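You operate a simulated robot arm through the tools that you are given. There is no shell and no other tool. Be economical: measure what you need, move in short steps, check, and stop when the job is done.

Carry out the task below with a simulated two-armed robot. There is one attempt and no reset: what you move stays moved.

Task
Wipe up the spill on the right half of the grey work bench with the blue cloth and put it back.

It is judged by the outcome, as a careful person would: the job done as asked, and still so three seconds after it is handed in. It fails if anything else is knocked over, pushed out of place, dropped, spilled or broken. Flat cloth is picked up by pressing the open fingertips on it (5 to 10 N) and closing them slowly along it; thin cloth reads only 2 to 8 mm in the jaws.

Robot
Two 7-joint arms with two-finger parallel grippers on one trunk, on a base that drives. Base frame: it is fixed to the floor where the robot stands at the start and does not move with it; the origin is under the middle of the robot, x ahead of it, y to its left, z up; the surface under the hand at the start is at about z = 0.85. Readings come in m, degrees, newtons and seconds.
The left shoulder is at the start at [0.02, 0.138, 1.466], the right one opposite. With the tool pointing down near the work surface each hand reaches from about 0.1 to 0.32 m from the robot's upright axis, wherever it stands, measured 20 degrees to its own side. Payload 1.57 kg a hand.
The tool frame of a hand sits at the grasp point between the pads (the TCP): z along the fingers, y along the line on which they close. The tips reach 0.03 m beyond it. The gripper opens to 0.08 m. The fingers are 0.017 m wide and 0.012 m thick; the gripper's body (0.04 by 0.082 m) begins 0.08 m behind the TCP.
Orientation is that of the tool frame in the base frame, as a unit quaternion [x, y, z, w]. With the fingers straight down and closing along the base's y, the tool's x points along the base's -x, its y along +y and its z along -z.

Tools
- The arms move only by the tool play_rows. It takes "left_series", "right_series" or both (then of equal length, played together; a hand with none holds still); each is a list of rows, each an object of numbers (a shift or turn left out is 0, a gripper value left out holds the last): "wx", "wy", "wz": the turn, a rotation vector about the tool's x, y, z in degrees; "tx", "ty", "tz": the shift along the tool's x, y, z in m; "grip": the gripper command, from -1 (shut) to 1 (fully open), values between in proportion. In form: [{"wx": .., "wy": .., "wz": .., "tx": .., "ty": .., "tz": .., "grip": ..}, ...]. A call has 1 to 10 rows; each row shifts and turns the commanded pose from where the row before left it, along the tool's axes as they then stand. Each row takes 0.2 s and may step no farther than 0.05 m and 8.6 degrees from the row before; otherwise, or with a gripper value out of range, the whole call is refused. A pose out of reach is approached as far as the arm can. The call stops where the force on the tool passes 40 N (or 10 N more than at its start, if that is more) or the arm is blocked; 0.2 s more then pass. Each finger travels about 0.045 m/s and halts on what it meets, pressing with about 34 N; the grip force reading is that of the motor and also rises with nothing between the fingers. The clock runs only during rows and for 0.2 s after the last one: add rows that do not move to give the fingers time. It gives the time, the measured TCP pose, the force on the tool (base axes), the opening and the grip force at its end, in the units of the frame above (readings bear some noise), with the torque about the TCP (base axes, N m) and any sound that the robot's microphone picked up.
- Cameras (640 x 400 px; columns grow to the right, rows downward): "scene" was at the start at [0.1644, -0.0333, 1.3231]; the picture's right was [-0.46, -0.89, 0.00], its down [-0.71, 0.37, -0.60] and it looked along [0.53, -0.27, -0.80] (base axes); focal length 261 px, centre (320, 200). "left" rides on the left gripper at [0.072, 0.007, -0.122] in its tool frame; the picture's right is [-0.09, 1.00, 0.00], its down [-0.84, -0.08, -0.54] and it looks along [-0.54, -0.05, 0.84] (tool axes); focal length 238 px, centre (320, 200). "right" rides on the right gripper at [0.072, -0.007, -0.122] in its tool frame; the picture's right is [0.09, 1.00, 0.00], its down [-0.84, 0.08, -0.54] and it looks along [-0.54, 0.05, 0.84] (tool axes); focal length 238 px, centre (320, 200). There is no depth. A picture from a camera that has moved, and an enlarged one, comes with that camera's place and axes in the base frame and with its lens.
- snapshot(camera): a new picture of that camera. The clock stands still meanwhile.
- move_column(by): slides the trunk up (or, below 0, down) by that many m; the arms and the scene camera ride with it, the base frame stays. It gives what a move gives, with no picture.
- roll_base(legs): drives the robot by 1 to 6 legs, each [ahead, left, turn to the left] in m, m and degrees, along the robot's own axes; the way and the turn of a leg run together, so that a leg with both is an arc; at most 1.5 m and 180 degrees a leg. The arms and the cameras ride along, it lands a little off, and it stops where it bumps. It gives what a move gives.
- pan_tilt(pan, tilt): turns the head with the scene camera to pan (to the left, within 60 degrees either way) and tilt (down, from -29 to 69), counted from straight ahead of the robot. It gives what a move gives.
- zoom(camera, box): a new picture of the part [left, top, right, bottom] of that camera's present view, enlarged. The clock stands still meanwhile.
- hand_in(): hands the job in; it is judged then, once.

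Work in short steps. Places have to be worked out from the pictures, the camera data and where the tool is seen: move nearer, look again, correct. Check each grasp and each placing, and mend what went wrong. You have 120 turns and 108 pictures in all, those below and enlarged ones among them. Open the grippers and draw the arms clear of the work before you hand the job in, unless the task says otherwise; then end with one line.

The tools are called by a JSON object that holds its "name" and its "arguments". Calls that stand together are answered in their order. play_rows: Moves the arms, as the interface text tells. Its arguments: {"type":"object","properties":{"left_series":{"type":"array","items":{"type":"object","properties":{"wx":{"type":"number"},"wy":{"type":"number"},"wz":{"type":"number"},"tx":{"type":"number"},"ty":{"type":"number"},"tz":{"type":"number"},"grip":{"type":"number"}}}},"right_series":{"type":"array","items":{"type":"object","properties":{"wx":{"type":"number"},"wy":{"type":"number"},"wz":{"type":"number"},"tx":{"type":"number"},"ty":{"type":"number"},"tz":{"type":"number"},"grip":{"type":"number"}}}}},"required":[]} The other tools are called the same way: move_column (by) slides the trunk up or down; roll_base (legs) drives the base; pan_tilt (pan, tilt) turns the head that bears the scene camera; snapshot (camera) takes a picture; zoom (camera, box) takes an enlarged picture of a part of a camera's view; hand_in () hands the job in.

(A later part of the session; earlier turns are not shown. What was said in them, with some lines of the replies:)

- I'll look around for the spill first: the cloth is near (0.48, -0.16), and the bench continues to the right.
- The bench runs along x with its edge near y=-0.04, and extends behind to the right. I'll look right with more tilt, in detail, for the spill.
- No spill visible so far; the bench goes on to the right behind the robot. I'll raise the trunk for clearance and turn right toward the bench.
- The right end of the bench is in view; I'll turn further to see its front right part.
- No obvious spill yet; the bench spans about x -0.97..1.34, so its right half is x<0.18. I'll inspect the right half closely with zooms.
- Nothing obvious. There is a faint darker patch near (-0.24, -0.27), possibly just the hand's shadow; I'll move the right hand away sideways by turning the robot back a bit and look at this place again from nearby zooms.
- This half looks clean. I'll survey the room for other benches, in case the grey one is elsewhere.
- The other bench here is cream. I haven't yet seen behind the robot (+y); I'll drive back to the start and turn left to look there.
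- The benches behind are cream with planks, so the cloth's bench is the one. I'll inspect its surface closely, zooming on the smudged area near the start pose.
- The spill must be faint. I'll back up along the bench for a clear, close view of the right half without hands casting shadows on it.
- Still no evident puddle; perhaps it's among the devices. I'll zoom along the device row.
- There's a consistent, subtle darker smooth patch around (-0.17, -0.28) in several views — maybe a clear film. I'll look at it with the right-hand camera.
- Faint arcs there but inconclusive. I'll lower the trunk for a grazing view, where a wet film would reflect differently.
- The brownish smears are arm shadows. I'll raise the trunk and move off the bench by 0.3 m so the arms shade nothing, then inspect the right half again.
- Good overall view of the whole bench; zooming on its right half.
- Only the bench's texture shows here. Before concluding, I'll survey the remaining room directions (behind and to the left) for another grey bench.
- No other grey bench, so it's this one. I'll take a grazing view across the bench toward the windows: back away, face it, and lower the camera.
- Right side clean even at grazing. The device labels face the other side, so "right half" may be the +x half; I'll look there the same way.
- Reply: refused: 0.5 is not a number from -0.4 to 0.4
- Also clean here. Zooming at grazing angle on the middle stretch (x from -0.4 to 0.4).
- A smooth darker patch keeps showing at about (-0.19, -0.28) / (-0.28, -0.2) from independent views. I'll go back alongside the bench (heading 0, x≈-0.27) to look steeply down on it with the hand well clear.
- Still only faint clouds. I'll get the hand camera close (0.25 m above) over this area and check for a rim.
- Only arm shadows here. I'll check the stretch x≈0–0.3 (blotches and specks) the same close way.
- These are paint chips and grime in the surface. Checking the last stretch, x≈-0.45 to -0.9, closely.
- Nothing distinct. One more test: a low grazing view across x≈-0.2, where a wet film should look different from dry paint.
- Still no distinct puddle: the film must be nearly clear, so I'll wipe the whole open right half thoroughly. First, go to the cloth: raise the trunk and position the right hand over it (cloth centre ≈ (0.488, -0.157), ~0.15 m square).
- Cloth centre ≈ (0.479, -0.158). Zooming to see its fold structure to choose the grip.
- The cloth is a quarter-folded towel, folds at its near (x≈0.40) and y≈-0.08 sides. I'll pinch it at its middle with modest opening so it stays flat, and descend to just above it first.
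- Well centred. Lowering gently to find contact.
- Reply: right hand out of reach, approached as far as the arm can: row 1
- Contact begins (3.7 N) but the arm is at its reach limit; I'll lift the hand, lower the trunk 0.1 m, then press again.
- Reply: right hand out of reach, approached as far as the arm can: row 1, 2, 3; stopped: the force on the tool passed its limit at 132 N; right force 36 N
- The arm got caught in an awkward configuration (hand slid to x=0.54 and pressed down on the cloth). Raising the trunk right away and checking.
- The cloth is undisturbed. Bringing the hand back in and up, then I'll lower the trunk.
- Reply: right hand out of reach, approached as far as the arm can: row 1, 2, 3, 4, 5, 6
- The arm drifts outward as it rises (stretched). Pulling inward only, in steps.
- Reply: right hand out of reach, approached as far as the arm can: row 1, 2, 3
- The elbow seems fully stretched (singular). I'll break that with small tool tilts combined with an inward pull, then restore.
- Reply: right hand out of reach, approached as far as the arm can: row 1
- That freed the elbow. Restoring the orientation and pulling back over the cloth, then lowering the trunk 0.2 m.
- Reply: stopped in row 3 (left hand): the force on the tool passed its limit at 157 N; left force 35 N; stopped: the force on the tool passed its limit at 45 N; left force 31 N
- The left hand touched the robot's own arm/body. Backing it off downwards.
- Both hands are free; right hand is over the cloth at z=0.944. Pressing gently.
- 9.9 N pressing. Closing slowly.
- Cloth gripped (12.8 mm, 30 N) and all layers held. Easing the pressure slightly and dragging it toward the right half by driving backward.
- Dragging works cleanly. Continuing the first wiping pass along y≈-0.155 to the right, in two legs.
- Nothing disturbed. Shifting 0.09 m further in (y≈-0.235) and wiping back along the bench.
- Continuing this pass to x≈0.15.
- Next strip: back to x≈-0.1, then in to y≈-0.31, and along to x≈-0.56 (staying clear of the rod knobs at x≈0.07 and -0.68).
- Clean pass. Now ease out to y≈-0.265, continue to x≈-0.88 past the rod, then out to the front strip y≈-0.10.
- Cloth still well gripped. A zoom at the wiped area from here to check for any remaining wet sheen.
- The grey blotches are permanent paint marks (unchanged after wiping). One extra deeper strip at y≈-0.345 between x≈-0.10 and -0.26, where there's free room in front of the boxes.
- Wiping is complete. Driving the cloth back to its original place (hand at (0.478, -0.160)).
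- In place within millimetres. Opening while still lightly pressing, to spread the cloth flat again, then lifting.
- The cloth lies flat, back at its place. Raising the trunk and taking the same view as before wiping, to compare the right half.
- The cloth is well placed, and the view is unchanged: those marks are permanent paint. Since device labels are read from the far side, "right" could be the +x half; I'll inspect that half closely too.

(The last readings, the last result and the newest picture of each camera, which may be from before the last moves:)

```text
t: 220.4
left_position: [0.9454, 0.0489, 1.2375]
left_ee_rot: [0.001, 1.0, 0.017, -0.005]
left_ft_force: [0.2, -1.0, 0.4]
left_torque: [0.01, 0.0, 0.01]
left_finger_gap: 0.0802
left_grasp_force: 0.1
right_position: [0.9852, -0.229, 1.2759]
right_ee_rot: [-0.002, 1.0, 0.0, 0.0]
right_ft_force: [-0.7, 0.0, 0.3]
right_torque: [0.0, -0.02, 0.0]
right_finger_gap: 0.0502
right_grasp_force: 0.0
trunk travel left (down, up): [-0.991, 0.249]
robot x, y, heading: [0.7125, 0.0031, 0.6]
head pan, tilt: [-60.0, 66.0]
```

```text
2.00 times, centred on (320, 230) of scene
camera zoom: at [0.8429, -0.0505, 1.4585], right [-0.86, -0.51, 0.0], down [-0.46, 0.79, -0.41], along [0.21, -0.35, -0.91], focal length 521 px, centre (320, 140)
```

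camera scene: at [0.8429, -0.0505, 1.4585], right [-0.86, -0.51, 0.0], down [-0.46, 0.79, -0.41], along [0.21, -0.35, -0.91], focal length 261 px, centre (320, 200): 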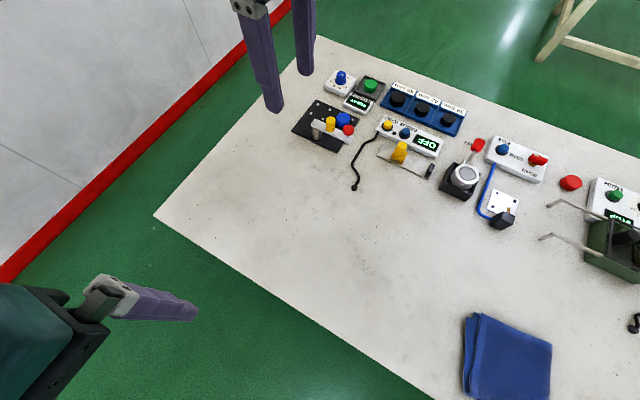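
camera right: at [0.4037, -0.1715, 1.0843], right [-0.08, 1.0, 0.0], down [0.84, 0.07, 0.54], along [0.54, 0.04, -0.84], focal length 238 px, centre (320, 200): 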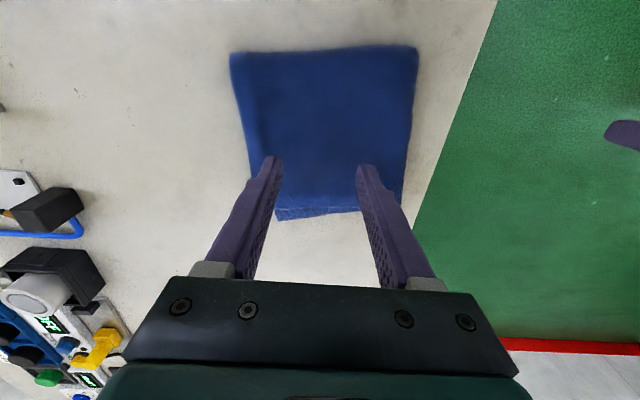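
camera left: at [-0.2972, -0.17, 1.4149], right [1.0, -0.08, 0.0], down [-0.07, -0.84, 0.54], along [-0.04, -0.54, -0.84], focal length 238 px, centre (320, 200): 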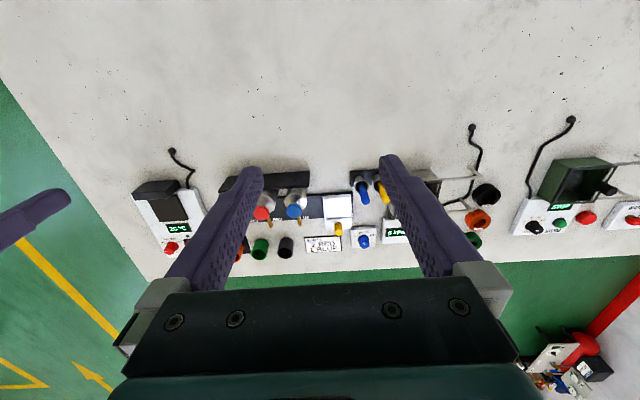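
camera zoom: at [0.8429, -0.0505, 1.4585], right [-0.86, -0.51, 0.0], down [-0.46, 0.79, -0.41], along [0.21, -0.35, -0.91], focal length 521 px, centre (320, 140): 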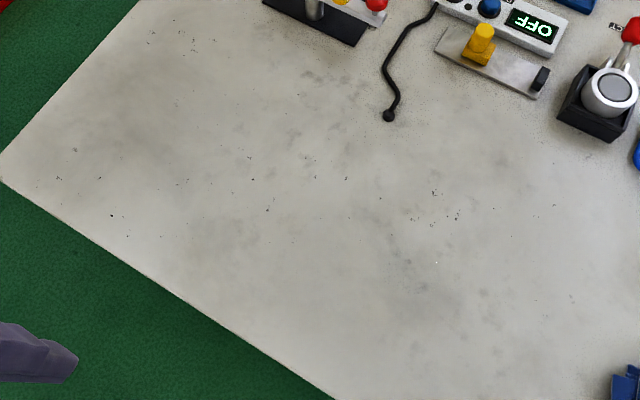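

Here there's a darker diffuse area with a tiny white glint near (0.79, -0.22). Zooming closer.

{"name": "zoom", "arguments": {"camera": "scene", "box": [300, 200, 460, 300]}}

{"name": "pan_tilt", "arguments": {"pan": -60, "tilt": 45}}

{"name": "zoom", "arguments": {"camera": "scene", "box": [160, 200, 480, 400]}}

```text
4.00 times, centred on (380, 250) of scene
camera zoom: at [0.8429, -0.0505, 1.4585], right [-0.86, -0.51, 0.0], down [-0.46, 0.79, -0.41], along [0.21, -0.35, -0.91], focal length 1042 px, centre (80, 0)
```

zoom: 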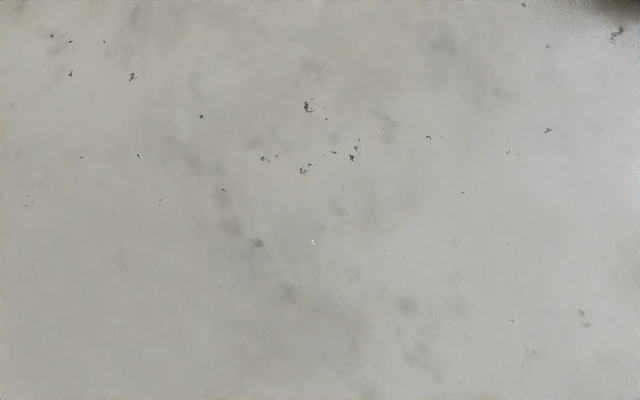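

```text
t: 221.2
left_position: [0.9457, 0.0483, 1.2389]
left_ee_rot: [0.001, 1.0, 0.017, -0.004]
left_ft_force: [1.0, -0.1, 0.3]
left_torque: [-0.02, 0.02, 0.02]
left_finger_gap: 0.0801
left_grasp_force: 0.0
right_position: [0.9845, -0.2297, 1.2773]
right_ee_rot: [-0.002, 1.0, 0.0, 0.0]
right_ft_force: [-0.7, 0.5, 0.8]
right_torque: [-0.02, 0.02, 0.0]
right_finger_gap: 0.0501
right_grasp_force: 0.1
trunk travel left (down, up): [-0.991, 0.249]
robot x, y, heading: [0.7152, 0.0011, 0.4]
head pan, tilt: [-60.0, 45.0]
```

```text
2.00 times, centred on (320, 300) of scene
camera zoom: at [0.8538, -0.0694, 1.4845], right [-0.86, -0.51, 0.0], down [-0.36, 0.61, -0.71], along [0.36, -0.61, -0.71], focal length 521 px, centre (320, 0)
```

zoom: 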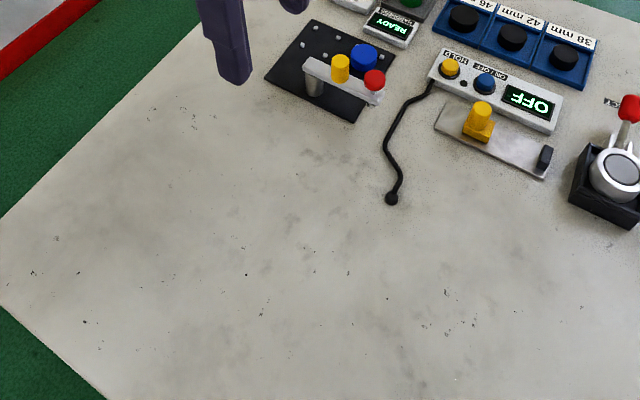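

The glint could be a lamp's mirror reflection in a clear film. I'll shift the robot 5 cm and see whether it moves with the camera (film) or stays (paint).

{"name": "roll_base", "arguments": {"legs": [[-0.06, 0, 0]]}}

{"name": "pan_tilt", "arguments": {"pan": -60, "tilt": 66}}

{"name": "zoom", "arguments": {"camera": "scene", "box": [220, 160, 460, 310]}}

```text
t: 222.2
left_position: [0.886, 0.0492, 1.2374]
left_ee_rot: [0.0, 1.0, 0.017, -0.004]
left_ft_force: [-0.2, 0.4, 0.4]
left_torque: [0.0, -0.03, 0.01]
left_finger_gap: 0.0801
left_grasp_force: 0.2
right_position: [0.9249, -0.2299, 1.2771]
right_ee_rot: [-0.003, 1.0, 0.0, 0.001]
right_ft_force: [-1.4, -0.4, -1.0]
right_torque: [-0.01, 0.0, 0.01]
right_finger_gap: 0.05
right_grasp_force: 0.0
trunk travel left (down, up): [-0.991, 0.249]
robot x, y, heading: [0.6548, -0.0028, 0.3]
head pan, tilt: [-60.0, 45.0]
```

```text
t: 223.1
left_position: [0.8858, 0.0486, 1.238]
left_ee_rot: [0.001, 1.0, 0.017, -0.004]
left_ft_force: [-0.2, -0.5, 0.7]
left_torque: [-0.04, -0.02, 0.01]
left_finger_gap: 0.0798
left_grasp_force: 0.0
right_position: [0.9248, -0.2294, 1.2781]
right_ee_rot: [-0.002, 1.0, 0.001, 0.0]
right_ft_force: [-0.5, 0.0, 0.1]
right_torque: [0.04, 0.0, 0.0]
right_finger_gap: 0.0499
right_grasp_force: 0.1
trunk travel left (down, up): [-0.991, 0.249]
robot x, y, heading: [0.6513, 0.0001, 0.4]
head pan, tilt: [-60.0, 66.0]
```

```text
2.67 times, centred on (340, 235) of scene
camera zoom: at [0.7833, -0.051, 1.4585], right [-0.86, -0.51, 0.0], down [-0.46, 0.79, -0.41], along [0.21, -0.35, -0.91], focal length 695 px, centre (267, 107)
```

zoom: 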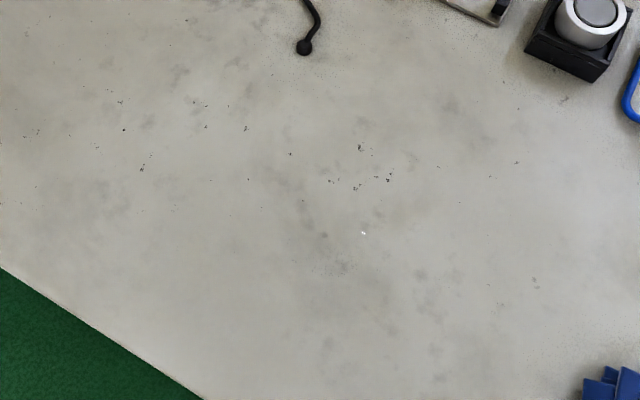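

The fleck stays at (0.788, -0.222), so it's something on the surface. A strong zoom.

{"name": "zoom", "arguments": {"camera": "scene", "box": [340, 270, 372, 290]}}

{"name": "zoom", "arguments": {"camera": "scene", "box": [310, 250, 390, 300]}}

```text
16.00 times, centred on (356, 280) of scene
camera zoom: at [0.7833, -0.051, 1.4585], right [-0.86, -0.51, 0.0], down [-0.46, 0.79, -0.41], along [0.21, -0.35, -0.91], focal length 4169 px, centre (-256, -1080)
```

zoom: 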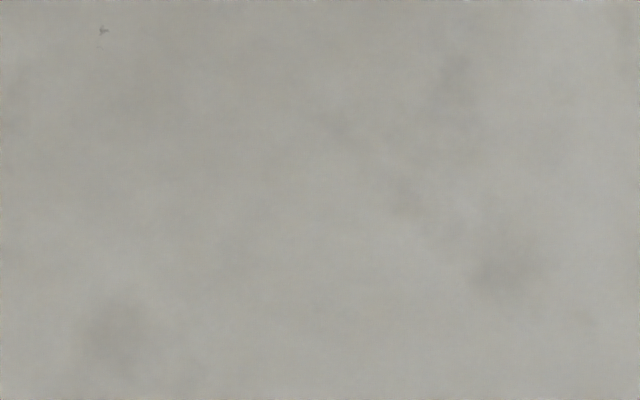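

```text
8.00 times, centred on (350, 275) of scene
camera zoom: at [0.7833, -0.051, 1.4585], right [-0.86, -0.51, 0.0], down [-0.46, 0.79, -0.41], along [0.21, -0.35, -0.91], focal length 2085 px, centre (80, -400)
```

zoom: 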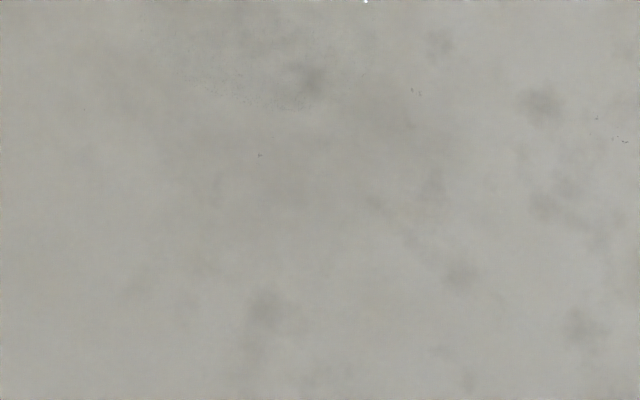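

{"name": "zoom", "arguments": {"camera": "scene", "box": [340, 237, 372, 257]}}

```text
16.00 times, centred on (356, 247) of scene
camera zoom: at [0.7833, -0.051, 1.4585], right [-0.86, -0.51, 0.0], down [-0.46, 0.79, -0.41], along [0.21, -0.35, -0.91], focal length 4169 px, centre (-256, -552)
```

zoom: 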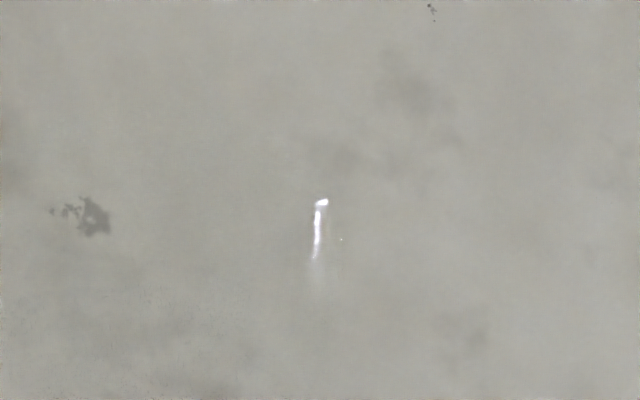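

A short bright streak—possibly a droplet or puddle edge glint. Viewing its surroundings at 8×.

{"name": "zoom", "arguments": {"camera": "scene", "box": [308, 217, 404, 277]}}

```text
6.67 times, centred on (356, 247) of scene
camera zoom: at [0.7833, -0.051, 1.4585], right [-0.86, -0.51, 0.0], down [-0.46, 0.79, -0.41], along [0.21, -0.35, -0.91], focal length 1737 px, centre (80, -113)
```

zoom: 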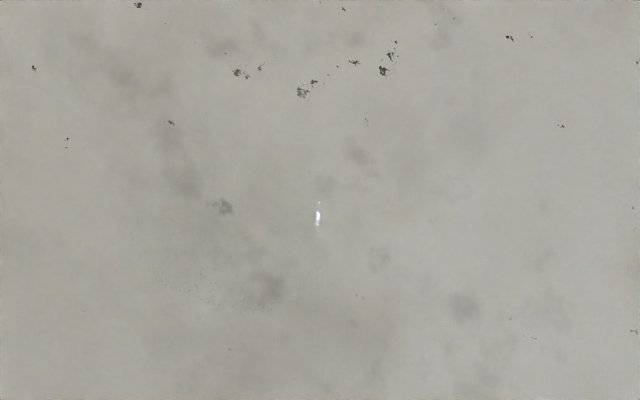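

Something is there, and wiping this half as well does no harm, so I'll wipe it too. Returning over the cloth.

{"name": "roll_base", "arguments": {"legs": [[-0.44, 0.07, 0]]}}

{"name": "move_column", "arguments": {"by": -0.315}}

{"name": "snapshot", "arguments": {"camera": "right"}}

```text
t: 225.7
left_position: [0.4516, 0.1155, 1.2383]
left_ee_rot: [0.003, 1.0, 0.016, -0.004]
left_ft_force: [0.2, -0.5, 0.4]
left_torque: [0.04, 0.02, 0.0]
left_finger_gap: 0.08
left_grasp_force: 0.1
right_position: [0.4903, -0.1628, 1.2762]
right_ee_rot: [0.0, 1.0, 0.0, 0.001]
right_ft_force: [0.1, -1.4, -0.2]
right_torque: [0.0, 0.01, 0.02]
right_finger_gap: 0.0501
right_grasp_force: 0.1
trunk travel left (down, up): [-0.991, 0.249]
robot x, y, heading: [0.2201, 0.0677, 0.2]
head pan, tilt: [-60.0, 66.0]
```

```text
t: 228.8
left_position: [0.4523, 0.1149, 0.9228]
left_ee_rot: [0.002, 1.0, 0.016, -0.004]
left_ft_force: [-1.1, 0.0, 0.0]
left_torque: [0.0, 0.02, 0.02]
left_finger_gap: 0.08
left_grasp_force: 0.1
right_position: [0.4904, -0.1625, 0.9613]
right_ee_rot: [0.0, 1.0, 0.001, 0.001]
right_ft_force: [0.2, -0.8, 0.0]
right_torque: [0.01, -0.04, 0.02]
right_finger_gap: 0.0499
right_grasp_force: 0.1
trunk travel left (down, up): [-0.676, 0.564]
robot x, y, heading: [0.2221, 0.0682, 0.2]
head pan, tilt: [-60.0, 66.0]
```

```text
14 pictures are left
camera right: at [0.4178, -0.171, 1.0841], right [-0.09, 1.0, 0.0], down [0.84, 0.08, 0.54], along [0.54, 0.05, -0.84], focal length 238 px, centre (320, 200)
```

right: 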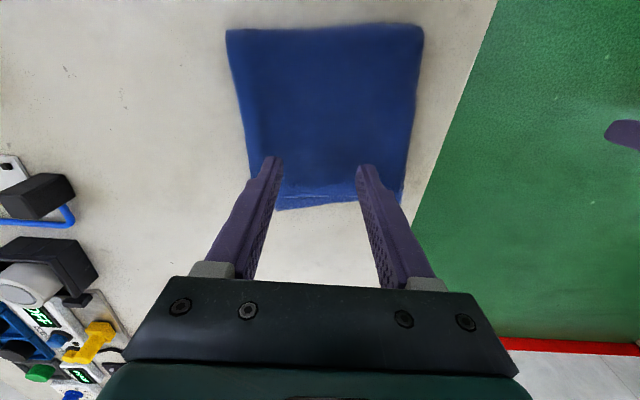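

Shifting 13 mm back to the middle of the cloth and pressing.

{"name": "play_rows", "arguments": {"right_series": [{"tx": 0.013, "tz": 0.03}, {"tz": 0.03}, {"tz": 0.006}, {"tz": 0.003}, {}]}}

```text
t: 230.0
left_position: [0.4518, 0.1147, 0.9229]
left_ee_rot: [0.003, 1.0, 0.017, -0.004]
left_ft_force: [-0.1, 0.8, -0.7]
left_torque: [-0.03, -0.02, -0.02]
left_finger_gap: 0.08
left_grasp_force: 0.1
right_position: [0.4776, -0.1629, 0.8929]
right_ee_rot: [-0.001, 1.0, 0.001, 0.0]
right_ft_force: [-1.9, 1.1, 6.3]
right_torque: [0.02, 0.03, 0.01]
right_finger_gap: 0.05
right_grasp_force: 0.0
trunk travel left (down, up): [-0.676, 0.564]
robot x, y, heading: [0.2195, 0.0683, 0.1]
head pan, tilt: [-60.0, 66.0]
```

{"name": "play_rows", "arguments": {"right_series": [{"tz": 0.001, "grip": 0.05}, {"grip": -0.1}, {"grip": -0.25}, {"grip": -0.4}, {"grip": -0.55}, {"grip": -0.7}, {"grip": -0.85}, {"grip": -1}, {}, {}]}}

```text
t: 232.2
left_position: [0.4533, 0.1155, 0.9216]
left_ee_rot: [0.002, 1.0, 0.016, -0.005]
left_ft_force: [0.6, 0.2, 0.0]
left_torque: [0.02, 0.01, -0.01]
left_finger_gap: 0.0801
left_grasp_force: 0.2
right_position: [0.4774, -0.1629, 0.8917]
right_ee_rot: [-0.001, 1.0, 0.001, 0.0]
right_ft_force: [0.6, -1.2, 7.4]
right_torque: [0.04, -0.02, 0.01]
right_finger_gap: 0.0124
right_grasp_force: 29.3
trunk travel left (down, up): [-0.676, 0.564]
robot x, y, heading: [0.2227, 0.0681, 0.0]
head pan, tilt: [-60.0, 66.0]
```

Gripped (12.4 mm). Wiping forward along y≈-0.16 to x≈1.2, then back along y≈-0.235.

{"name": "roll_base", "arguments": {"legs": [[0.72, 0, 0]]}}

{"name": "snapshot", "arguments": {"camera": "right"}}

```text
t: 236.1
left_position: [1.1658, 0.1138, 0.9227]
left_ee_rot: [0.006, 1.0, 0.016, -0.004]
left_ft_force: [1.3, -0.3, 0.1]
left_torque: [0.05, 0.05, 0.01]
left_finger_gap: 0.0799
left_grasp_force: 0.1
right_position: [1.1898, -0.1647, 0.8909]
right_ee_rot: [0.002, 1.0, 0.0, 0.002]
right_ft_force: [1.6, 0.5, 6.7]
right_torque: [0.04, -0.02, 0.03]
right_finger_gap: 0.0121
right_grasp_force: 29.1
trunk travel left (down, up): [-0.676, 0.564]
robot x, y, heading: [0.935, 0.0719, -0.1]
head pan, tilt: [-60.0, 66.0]
```

```text
13 pictures are left
camera right: at [1.1173, -0.1726, 1.0146], right [-0.09, 1.0, 0.0], down [0.84, 0.07, 0.54], along [0.54, 0.05, -0.84], focal length 238 px, centre (320, 200)
```

right: 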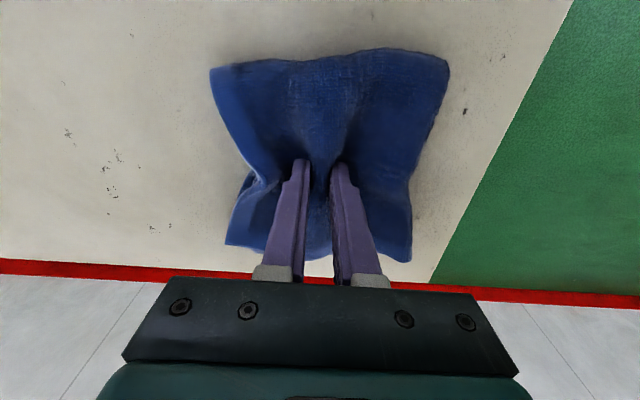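

{"name": "roll_base", "arguments": {"legs": [[0, -0.075, 0.1], [-0.68, 0, 0]]}}

{"name": "snapshot", "arguments": {"camera": "right"}}

```text
t: 240.5
left_position: [0.4859, 0.0398, 0.9235]
left_ee_rot: [0.005, 1.0, 0.016, -0.005]
left_ft_force: [-0.2, -0.3, 0.4]
left_torque: [0.02, -0.03, 0.01]
left_finger_gap: 0.0802
left_grasp_force: 0.1
right_position: [0.5101, -0.2376, 0.8926]
right_ee_rot: [0.002, 1.0, 0.0, 0.001]
right_ft_force: [-1.3, -0.2, 7.8]
right_torque: [0.07, 0.06, 0.02]
right_finger_gap: 0.0119
right_grasp_force: 29.4
trunk travel left (down, up): [-0.676, 0.564]
robot x, y, heading: [0.2541, -0.0077, -0.3]
head pan, tilt: [-60.0, 66.0]
```

```text
12 pictures are left
camera right: at [0.4376, -0.2456, 1.0145], right [-0.09, 1.0, 0.0], down [0.84, 0.07, 0.54], along [0.54, 0.05, -0.84], focal length 238 px, centre (320, 200)
```

right: 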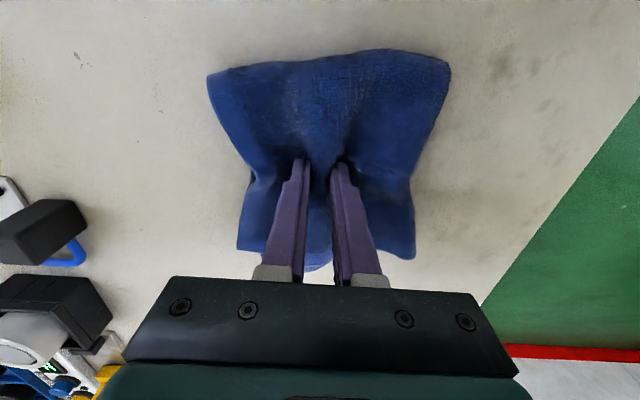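

{"name": "roll_base", "arguments": {"legs": [[0, -0.055, 0.3], [0.29, 0, 0], [0, 0.195, 0], [0.35, 0, 0]]}}

{"name": "snapshot", "arguments": {"camera": "right"}}

```text
t: 246.1
left_position: [1.1276, 0.179, 0.9236]
left_ee_rot: [0.008, 1.0, 0.017, -0.004]
left_ft_force: [-1.1, 0.0, -0.6]
left_torque: [-0.03, 0.02, -0.01]
left_finger_gap: 0.0798
left_grasp_force: 0.1
right_position: [1.1505, -0.0996, 0.8927]
right_ee_rot: [0.005, 1.0, 0.0, 0.002]
right_ft_force: [0.8, -1.3, 6.6]
right_torque: [0.04, -0.06, 0.03]
right_finger_gap: 0.0121
right_grasp_force: 28.9
trunk travel left (down, up): [-0.676, 0.564]
robot x, y, heading: [0.8961, 0.1332, -0.3]
head pan, tilt: [-60.0, 66.0]
```

```text
11 pictures are left
camera right: at [1.0779, -0.1062, 1.0147], right [-0.08, 1.0, 0.0], down [0.84, 0.07, 0.55], along [0.54, 0.04, -0.84], focal length 238 px, centre (320, 200)
```

right: 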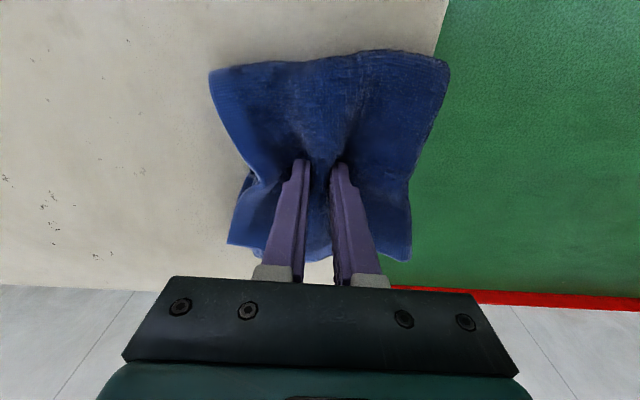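

Returning along the front strip to the cloth's original place.

{"name": "roll_base", "arguments": {"legs": [[-0.672, 0, 0.3], [0, -0.06, 0]]}}

```text
t: 250.4
left_position: [0.4498, 0.126, 0.9231]
left_ee_rot: [0.007, 1.0, 0.015, -0.005]
left_ft_force: [-1.0, -0.3, 0.1]
left_torque: [0.01, -0.01, -0.02]
left_finger_gap: 0.08
left_grasp_force: 0.1
right_position: [0.4738, -0.1542, 0.8921]
right_ee_rot: [0.004, 1.0, -0.002, 0.002]
right_ft_force: [-0.8, -2.6, 6.1]
right_torque: [-0.03, 0.03, 0.04]
right_finger_gap: 0.012
right_grasp_force: 29.3
trunk travel left (down, up): [-0.676, 0.564]
robot x, y, heading: [0.2165, 0.0802, -0.4]
head pan, tilt: [-60.0, 66.0]
```

Hand at (0.474, -0.154): nudging by a few millimetres, then opening while pressing and lifting.

{"name": "play_rows", "arguments": {"right_series": [{"tx": -0.004, "ty": -0.006}, {}, {"grip": -0.65}, {"grip": -0.4}, {"grip": -0.15}, {"grip": 0.1}, {"grip": 0.25}, {}, {"tz": -0.015}, {"tz": -0.04}]}}

{"name": "snapshot", "arguments": {"camera": "right"}}

```text
t: 252.6
left_position: [0.4509, 0.126, 0.9231]
left_ee_rot: [0.007, 1.0, 0.017, -0.005]
left_ft_force: [-0.4, -0.1, 1.0]
left_torque: [0.01, 0.0, 0.0]
left_finger_gap: 0.0799
left_grasp_force: 0.0
right_position: [0.4783, -0.1584, 0.9474]
right_ee_rot: [0.004, 1.0, -0.001, 0.001]
right_ft_force: [0.3, 0.3, 0.2]
right_torque: [-0.03, -0.05, 0.0]
right_finger_gap: 0.05
right_grasp_force: 0.0
trunk travel left (down, up): [-0.676, 0.564]
robot x, y, heading: [0.2165, 0.0765, -0.6]
head pan, tilt: [-60.0, 66.0]
```

```text
10 pictures are left
camera right: at [0.4051, -0.1673, 1.0704], right [-0.08, 1.0, 0.0], down [0.84, 0.07, 0.54], along [0.54, 0.04, -0.84], focal length 238 px, centre (320, 200)
```

right: 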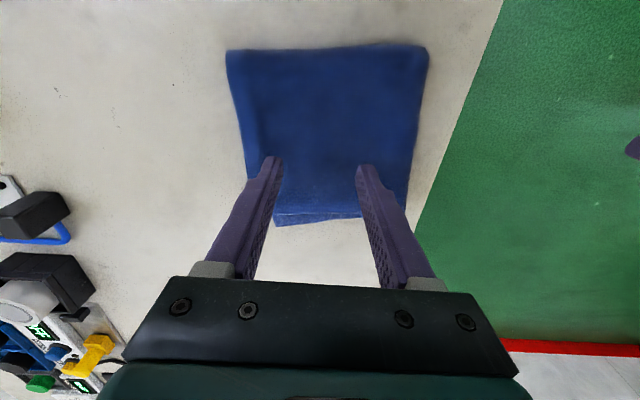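

Cloth flat and back in place. Raising clear and re-checking the glint spot from the same viewpoint.

{"name": "move_column", "arguments": {"by": 0.315}}

{"name": "roll_base", "arguments": {"legs": [[0.435, -0.077, 0.9]]}}

{"name": "zoom", "arguments": {"camera": "scene", "box": [220, 160, 460, 310]}}

```text
t: 255.8
left_position: [0.4491, 0.1255, 1.2377]
left_ee_rot: [0.008, 1.0, 0.016, -0.005]
left_ft_force: [-0.2, 0.1, 0.2]
left_torque: [-0.01, 0.01, -0.01]
left_finger_gap: 0.0798
left_grasp_force: 0.1
right_position: [0.4778, -0.1597, 1.2631]
right_ee_rot: [0.004, 1.0, -0.001, 0.002]
right_ft_force: [0.0, -0.6, -0.2]
right_torque: [0.0, 0.02, -0.03]
right_finger_gap: 0.0498
right_grasp_force: 0.0
trunk travel left (down, up): [-0.991, 0.249]
robot x, y, heading: [0.216, 0.0791, -0.6]
head pan, tilt: [-60.0, 66.0]
```

```text
t: 258.4
left_position: [0.883, 0.0538, 1.239]
left_ee_rot: [-0.002, 1.0, 0.017, -0.004]
left_ft_force: [-1.0, 0.2, 0.0]
left_torque: [0.03, 0.02, -0.01]
left_finger_gap: 0.08
left_grasp_force: 0.1
right_position: [0.9174, -0.2296, 1.263]
right_ee_rot: [-0.005, 1.0, -0.001, 0.002]
right_ft_force: [-0.4, -0.1, 0.4]
right_torque: [-0.01, -0.02, 0.0]
right_finger_gap: 0.0499
right_grasp_force: 0.1
trunk travel left (down, up): [-0.991, 0.249]
robot x, y, heading: [0.6529, 0.0057, 0.7]
head pan, tilt: [-60.0, 66.0]
```

```text
2.67 times, centred on (340, 235) of scene
camera zoom: at [0.7823, -0.0447, 1.4585], right [-0.86, -0.51, 0.0], down [-0.47, 0.79, -0.41], along [0.21, -0.35, -0.91], focal length 695 px, centre (267, 107)
```

zoom: 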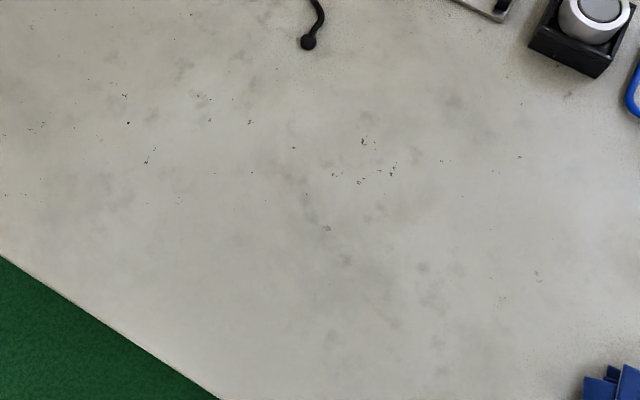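

The glint has vanished, so that was the clear spill and it's been wiped. Checking around it for remnants.

{"name": "zoom", "arguments": {"camera": "scene", "box": [280, 190, 440, 290]}}

{"name": "roll_base", "arguments": {"legs": [[0.06, 0, -0.5]]}}

{"name": "zoom", "arguments": {"camera": "scene", "box": [160, 130, 480, 330]}}

```text
4.00 times, centred on (360, 240) of scene
camera zoom: at [0.7823, -0.0447, 1.4585], right [-0.86, -0.51, 0.0], down [-0.47, 0.79, -0.41], along [0.21, -0.35, -0.91], focal length 1042 px, centre (160, 40)
```

zoom: 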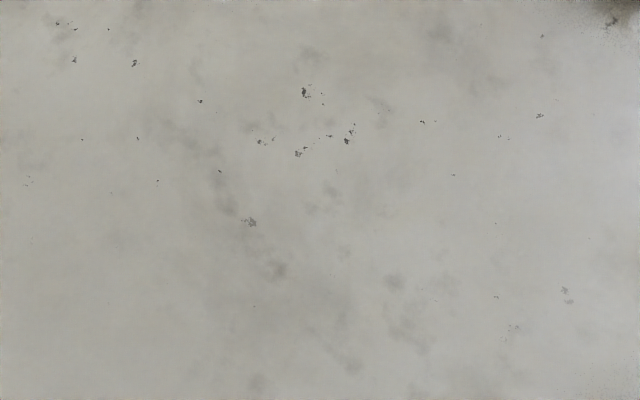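

```text
t: 259.4
left_position: [0.9439, 0.0524, 1.2377]
left_ee_rot: [0.003, 1.0, 0.017, -0.004]
left_ft_force: [-0.2, 0.6, -0.2]
left_torque: [-0.03, -0.01, 0.0]
left_finger_gap: 0.08
left_grasp_force: 0.1
right_position: [0.9759, -0.2307, 1.2625]
right_ee_rot: [0.0, 1.0, -0.001, 0.0]
right_ft_force: [0.5, -0.8, 0.3]
right_torque: [0.01, 0.0, -0.03]
right_finger_gap: 0.05
right_grasp_force: 0.0
trunk travel left (down, up): [-0.991, 0.249]
robot x, y, heading: [0.7164, 0.0071, 0.2]
head pan, tilt: [-60.0, 66.0]
```

```text
2.00 times, centred on (320, 230) of scene
camera zoom: at [0.8421, -0.0454, 1.4585], right [-0.86, -0.5, 0.0], down [-0.46, 0.79, -0.41], along [0.2, -0.35, -0.91], focal length 521 px, centre (320, 140)
```

zoom: 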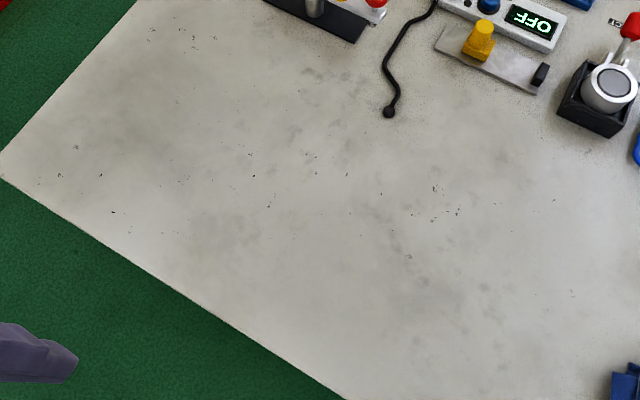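

All clear: no glint or haze remains and the devices are untouched. Opening the right gripper fully and taking a last overview.

{"name": "play_rows", "arguments": {"right_series": [{"grip": 1}, {}, {}, {}]}}

{"name": "snapshot", "arguments": {"camera": "scene"}}

```text
t: 260.4
left_position: [0.945, 0.0537, 1.2382]
left_ee_rot: [0.003, 1.0, 0.017, -0.004]
left_ft_force: [0.0, -0.6, -0.6]
left_torque: [0.0, 0.0, 0.0]
left_finger_gap: 0.0801
left_grasp_force: 0.0
right_position: [0.9759, -0.2324, 1.2629]
right_ee_rot: [-0.001, 1.0, -0.001, 0.0]
right_ft_force: [0.2, -0.1, -0.6]
right_torque: [-0.01, 0.03, 0.01]
right_finger_gap: 0.08
right_grasp_force: 0.0
trunk travel left (down, up): [-0.991, 0.249]
robot x, y, heading: [0.7128, 0.0062, 0.5]
head pan, tilt: [-60.0, 66.0]
```

```text
6 pictures are left
camera scene: at [0.8421, -0.0454, 1.4585], right [-0.86, -0.5, 0.0], down [-0.46, 0.79, -0.41], along [0.2, -0.35, -0.91], focal length 261 px, centre (320, 200)
```

scene: 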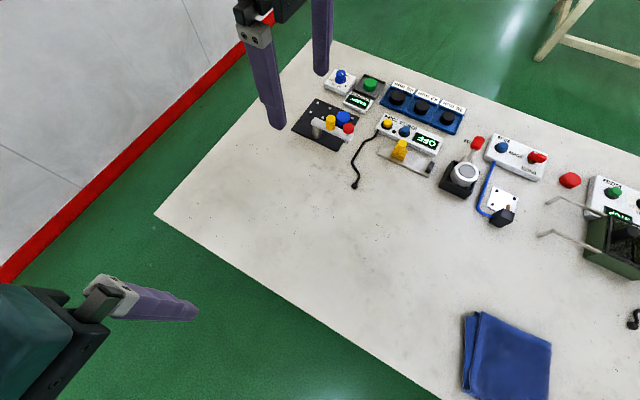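

The bench is wiped, the cloth is folded in its original place, nothing else was moved, and both arms are clear with the grippers open. Handing in.

{"name": "hand_in", "arguments": {}}

```text
The job is handed in.
```

I wiped the open front of the grey bench, put the blue cloth back flat where it started, and handed the job in; I never saw the spill clearly. The only likely sign was a small bright glint near (0.79, -0.22). It was gone after I wiped there, so I took it as the clear spill. The device labels are read from the far side, which makes that the right half, but I wiped the strip on both halves because I couldn't be sure which was meant. I saw nothing else knocked or moved.
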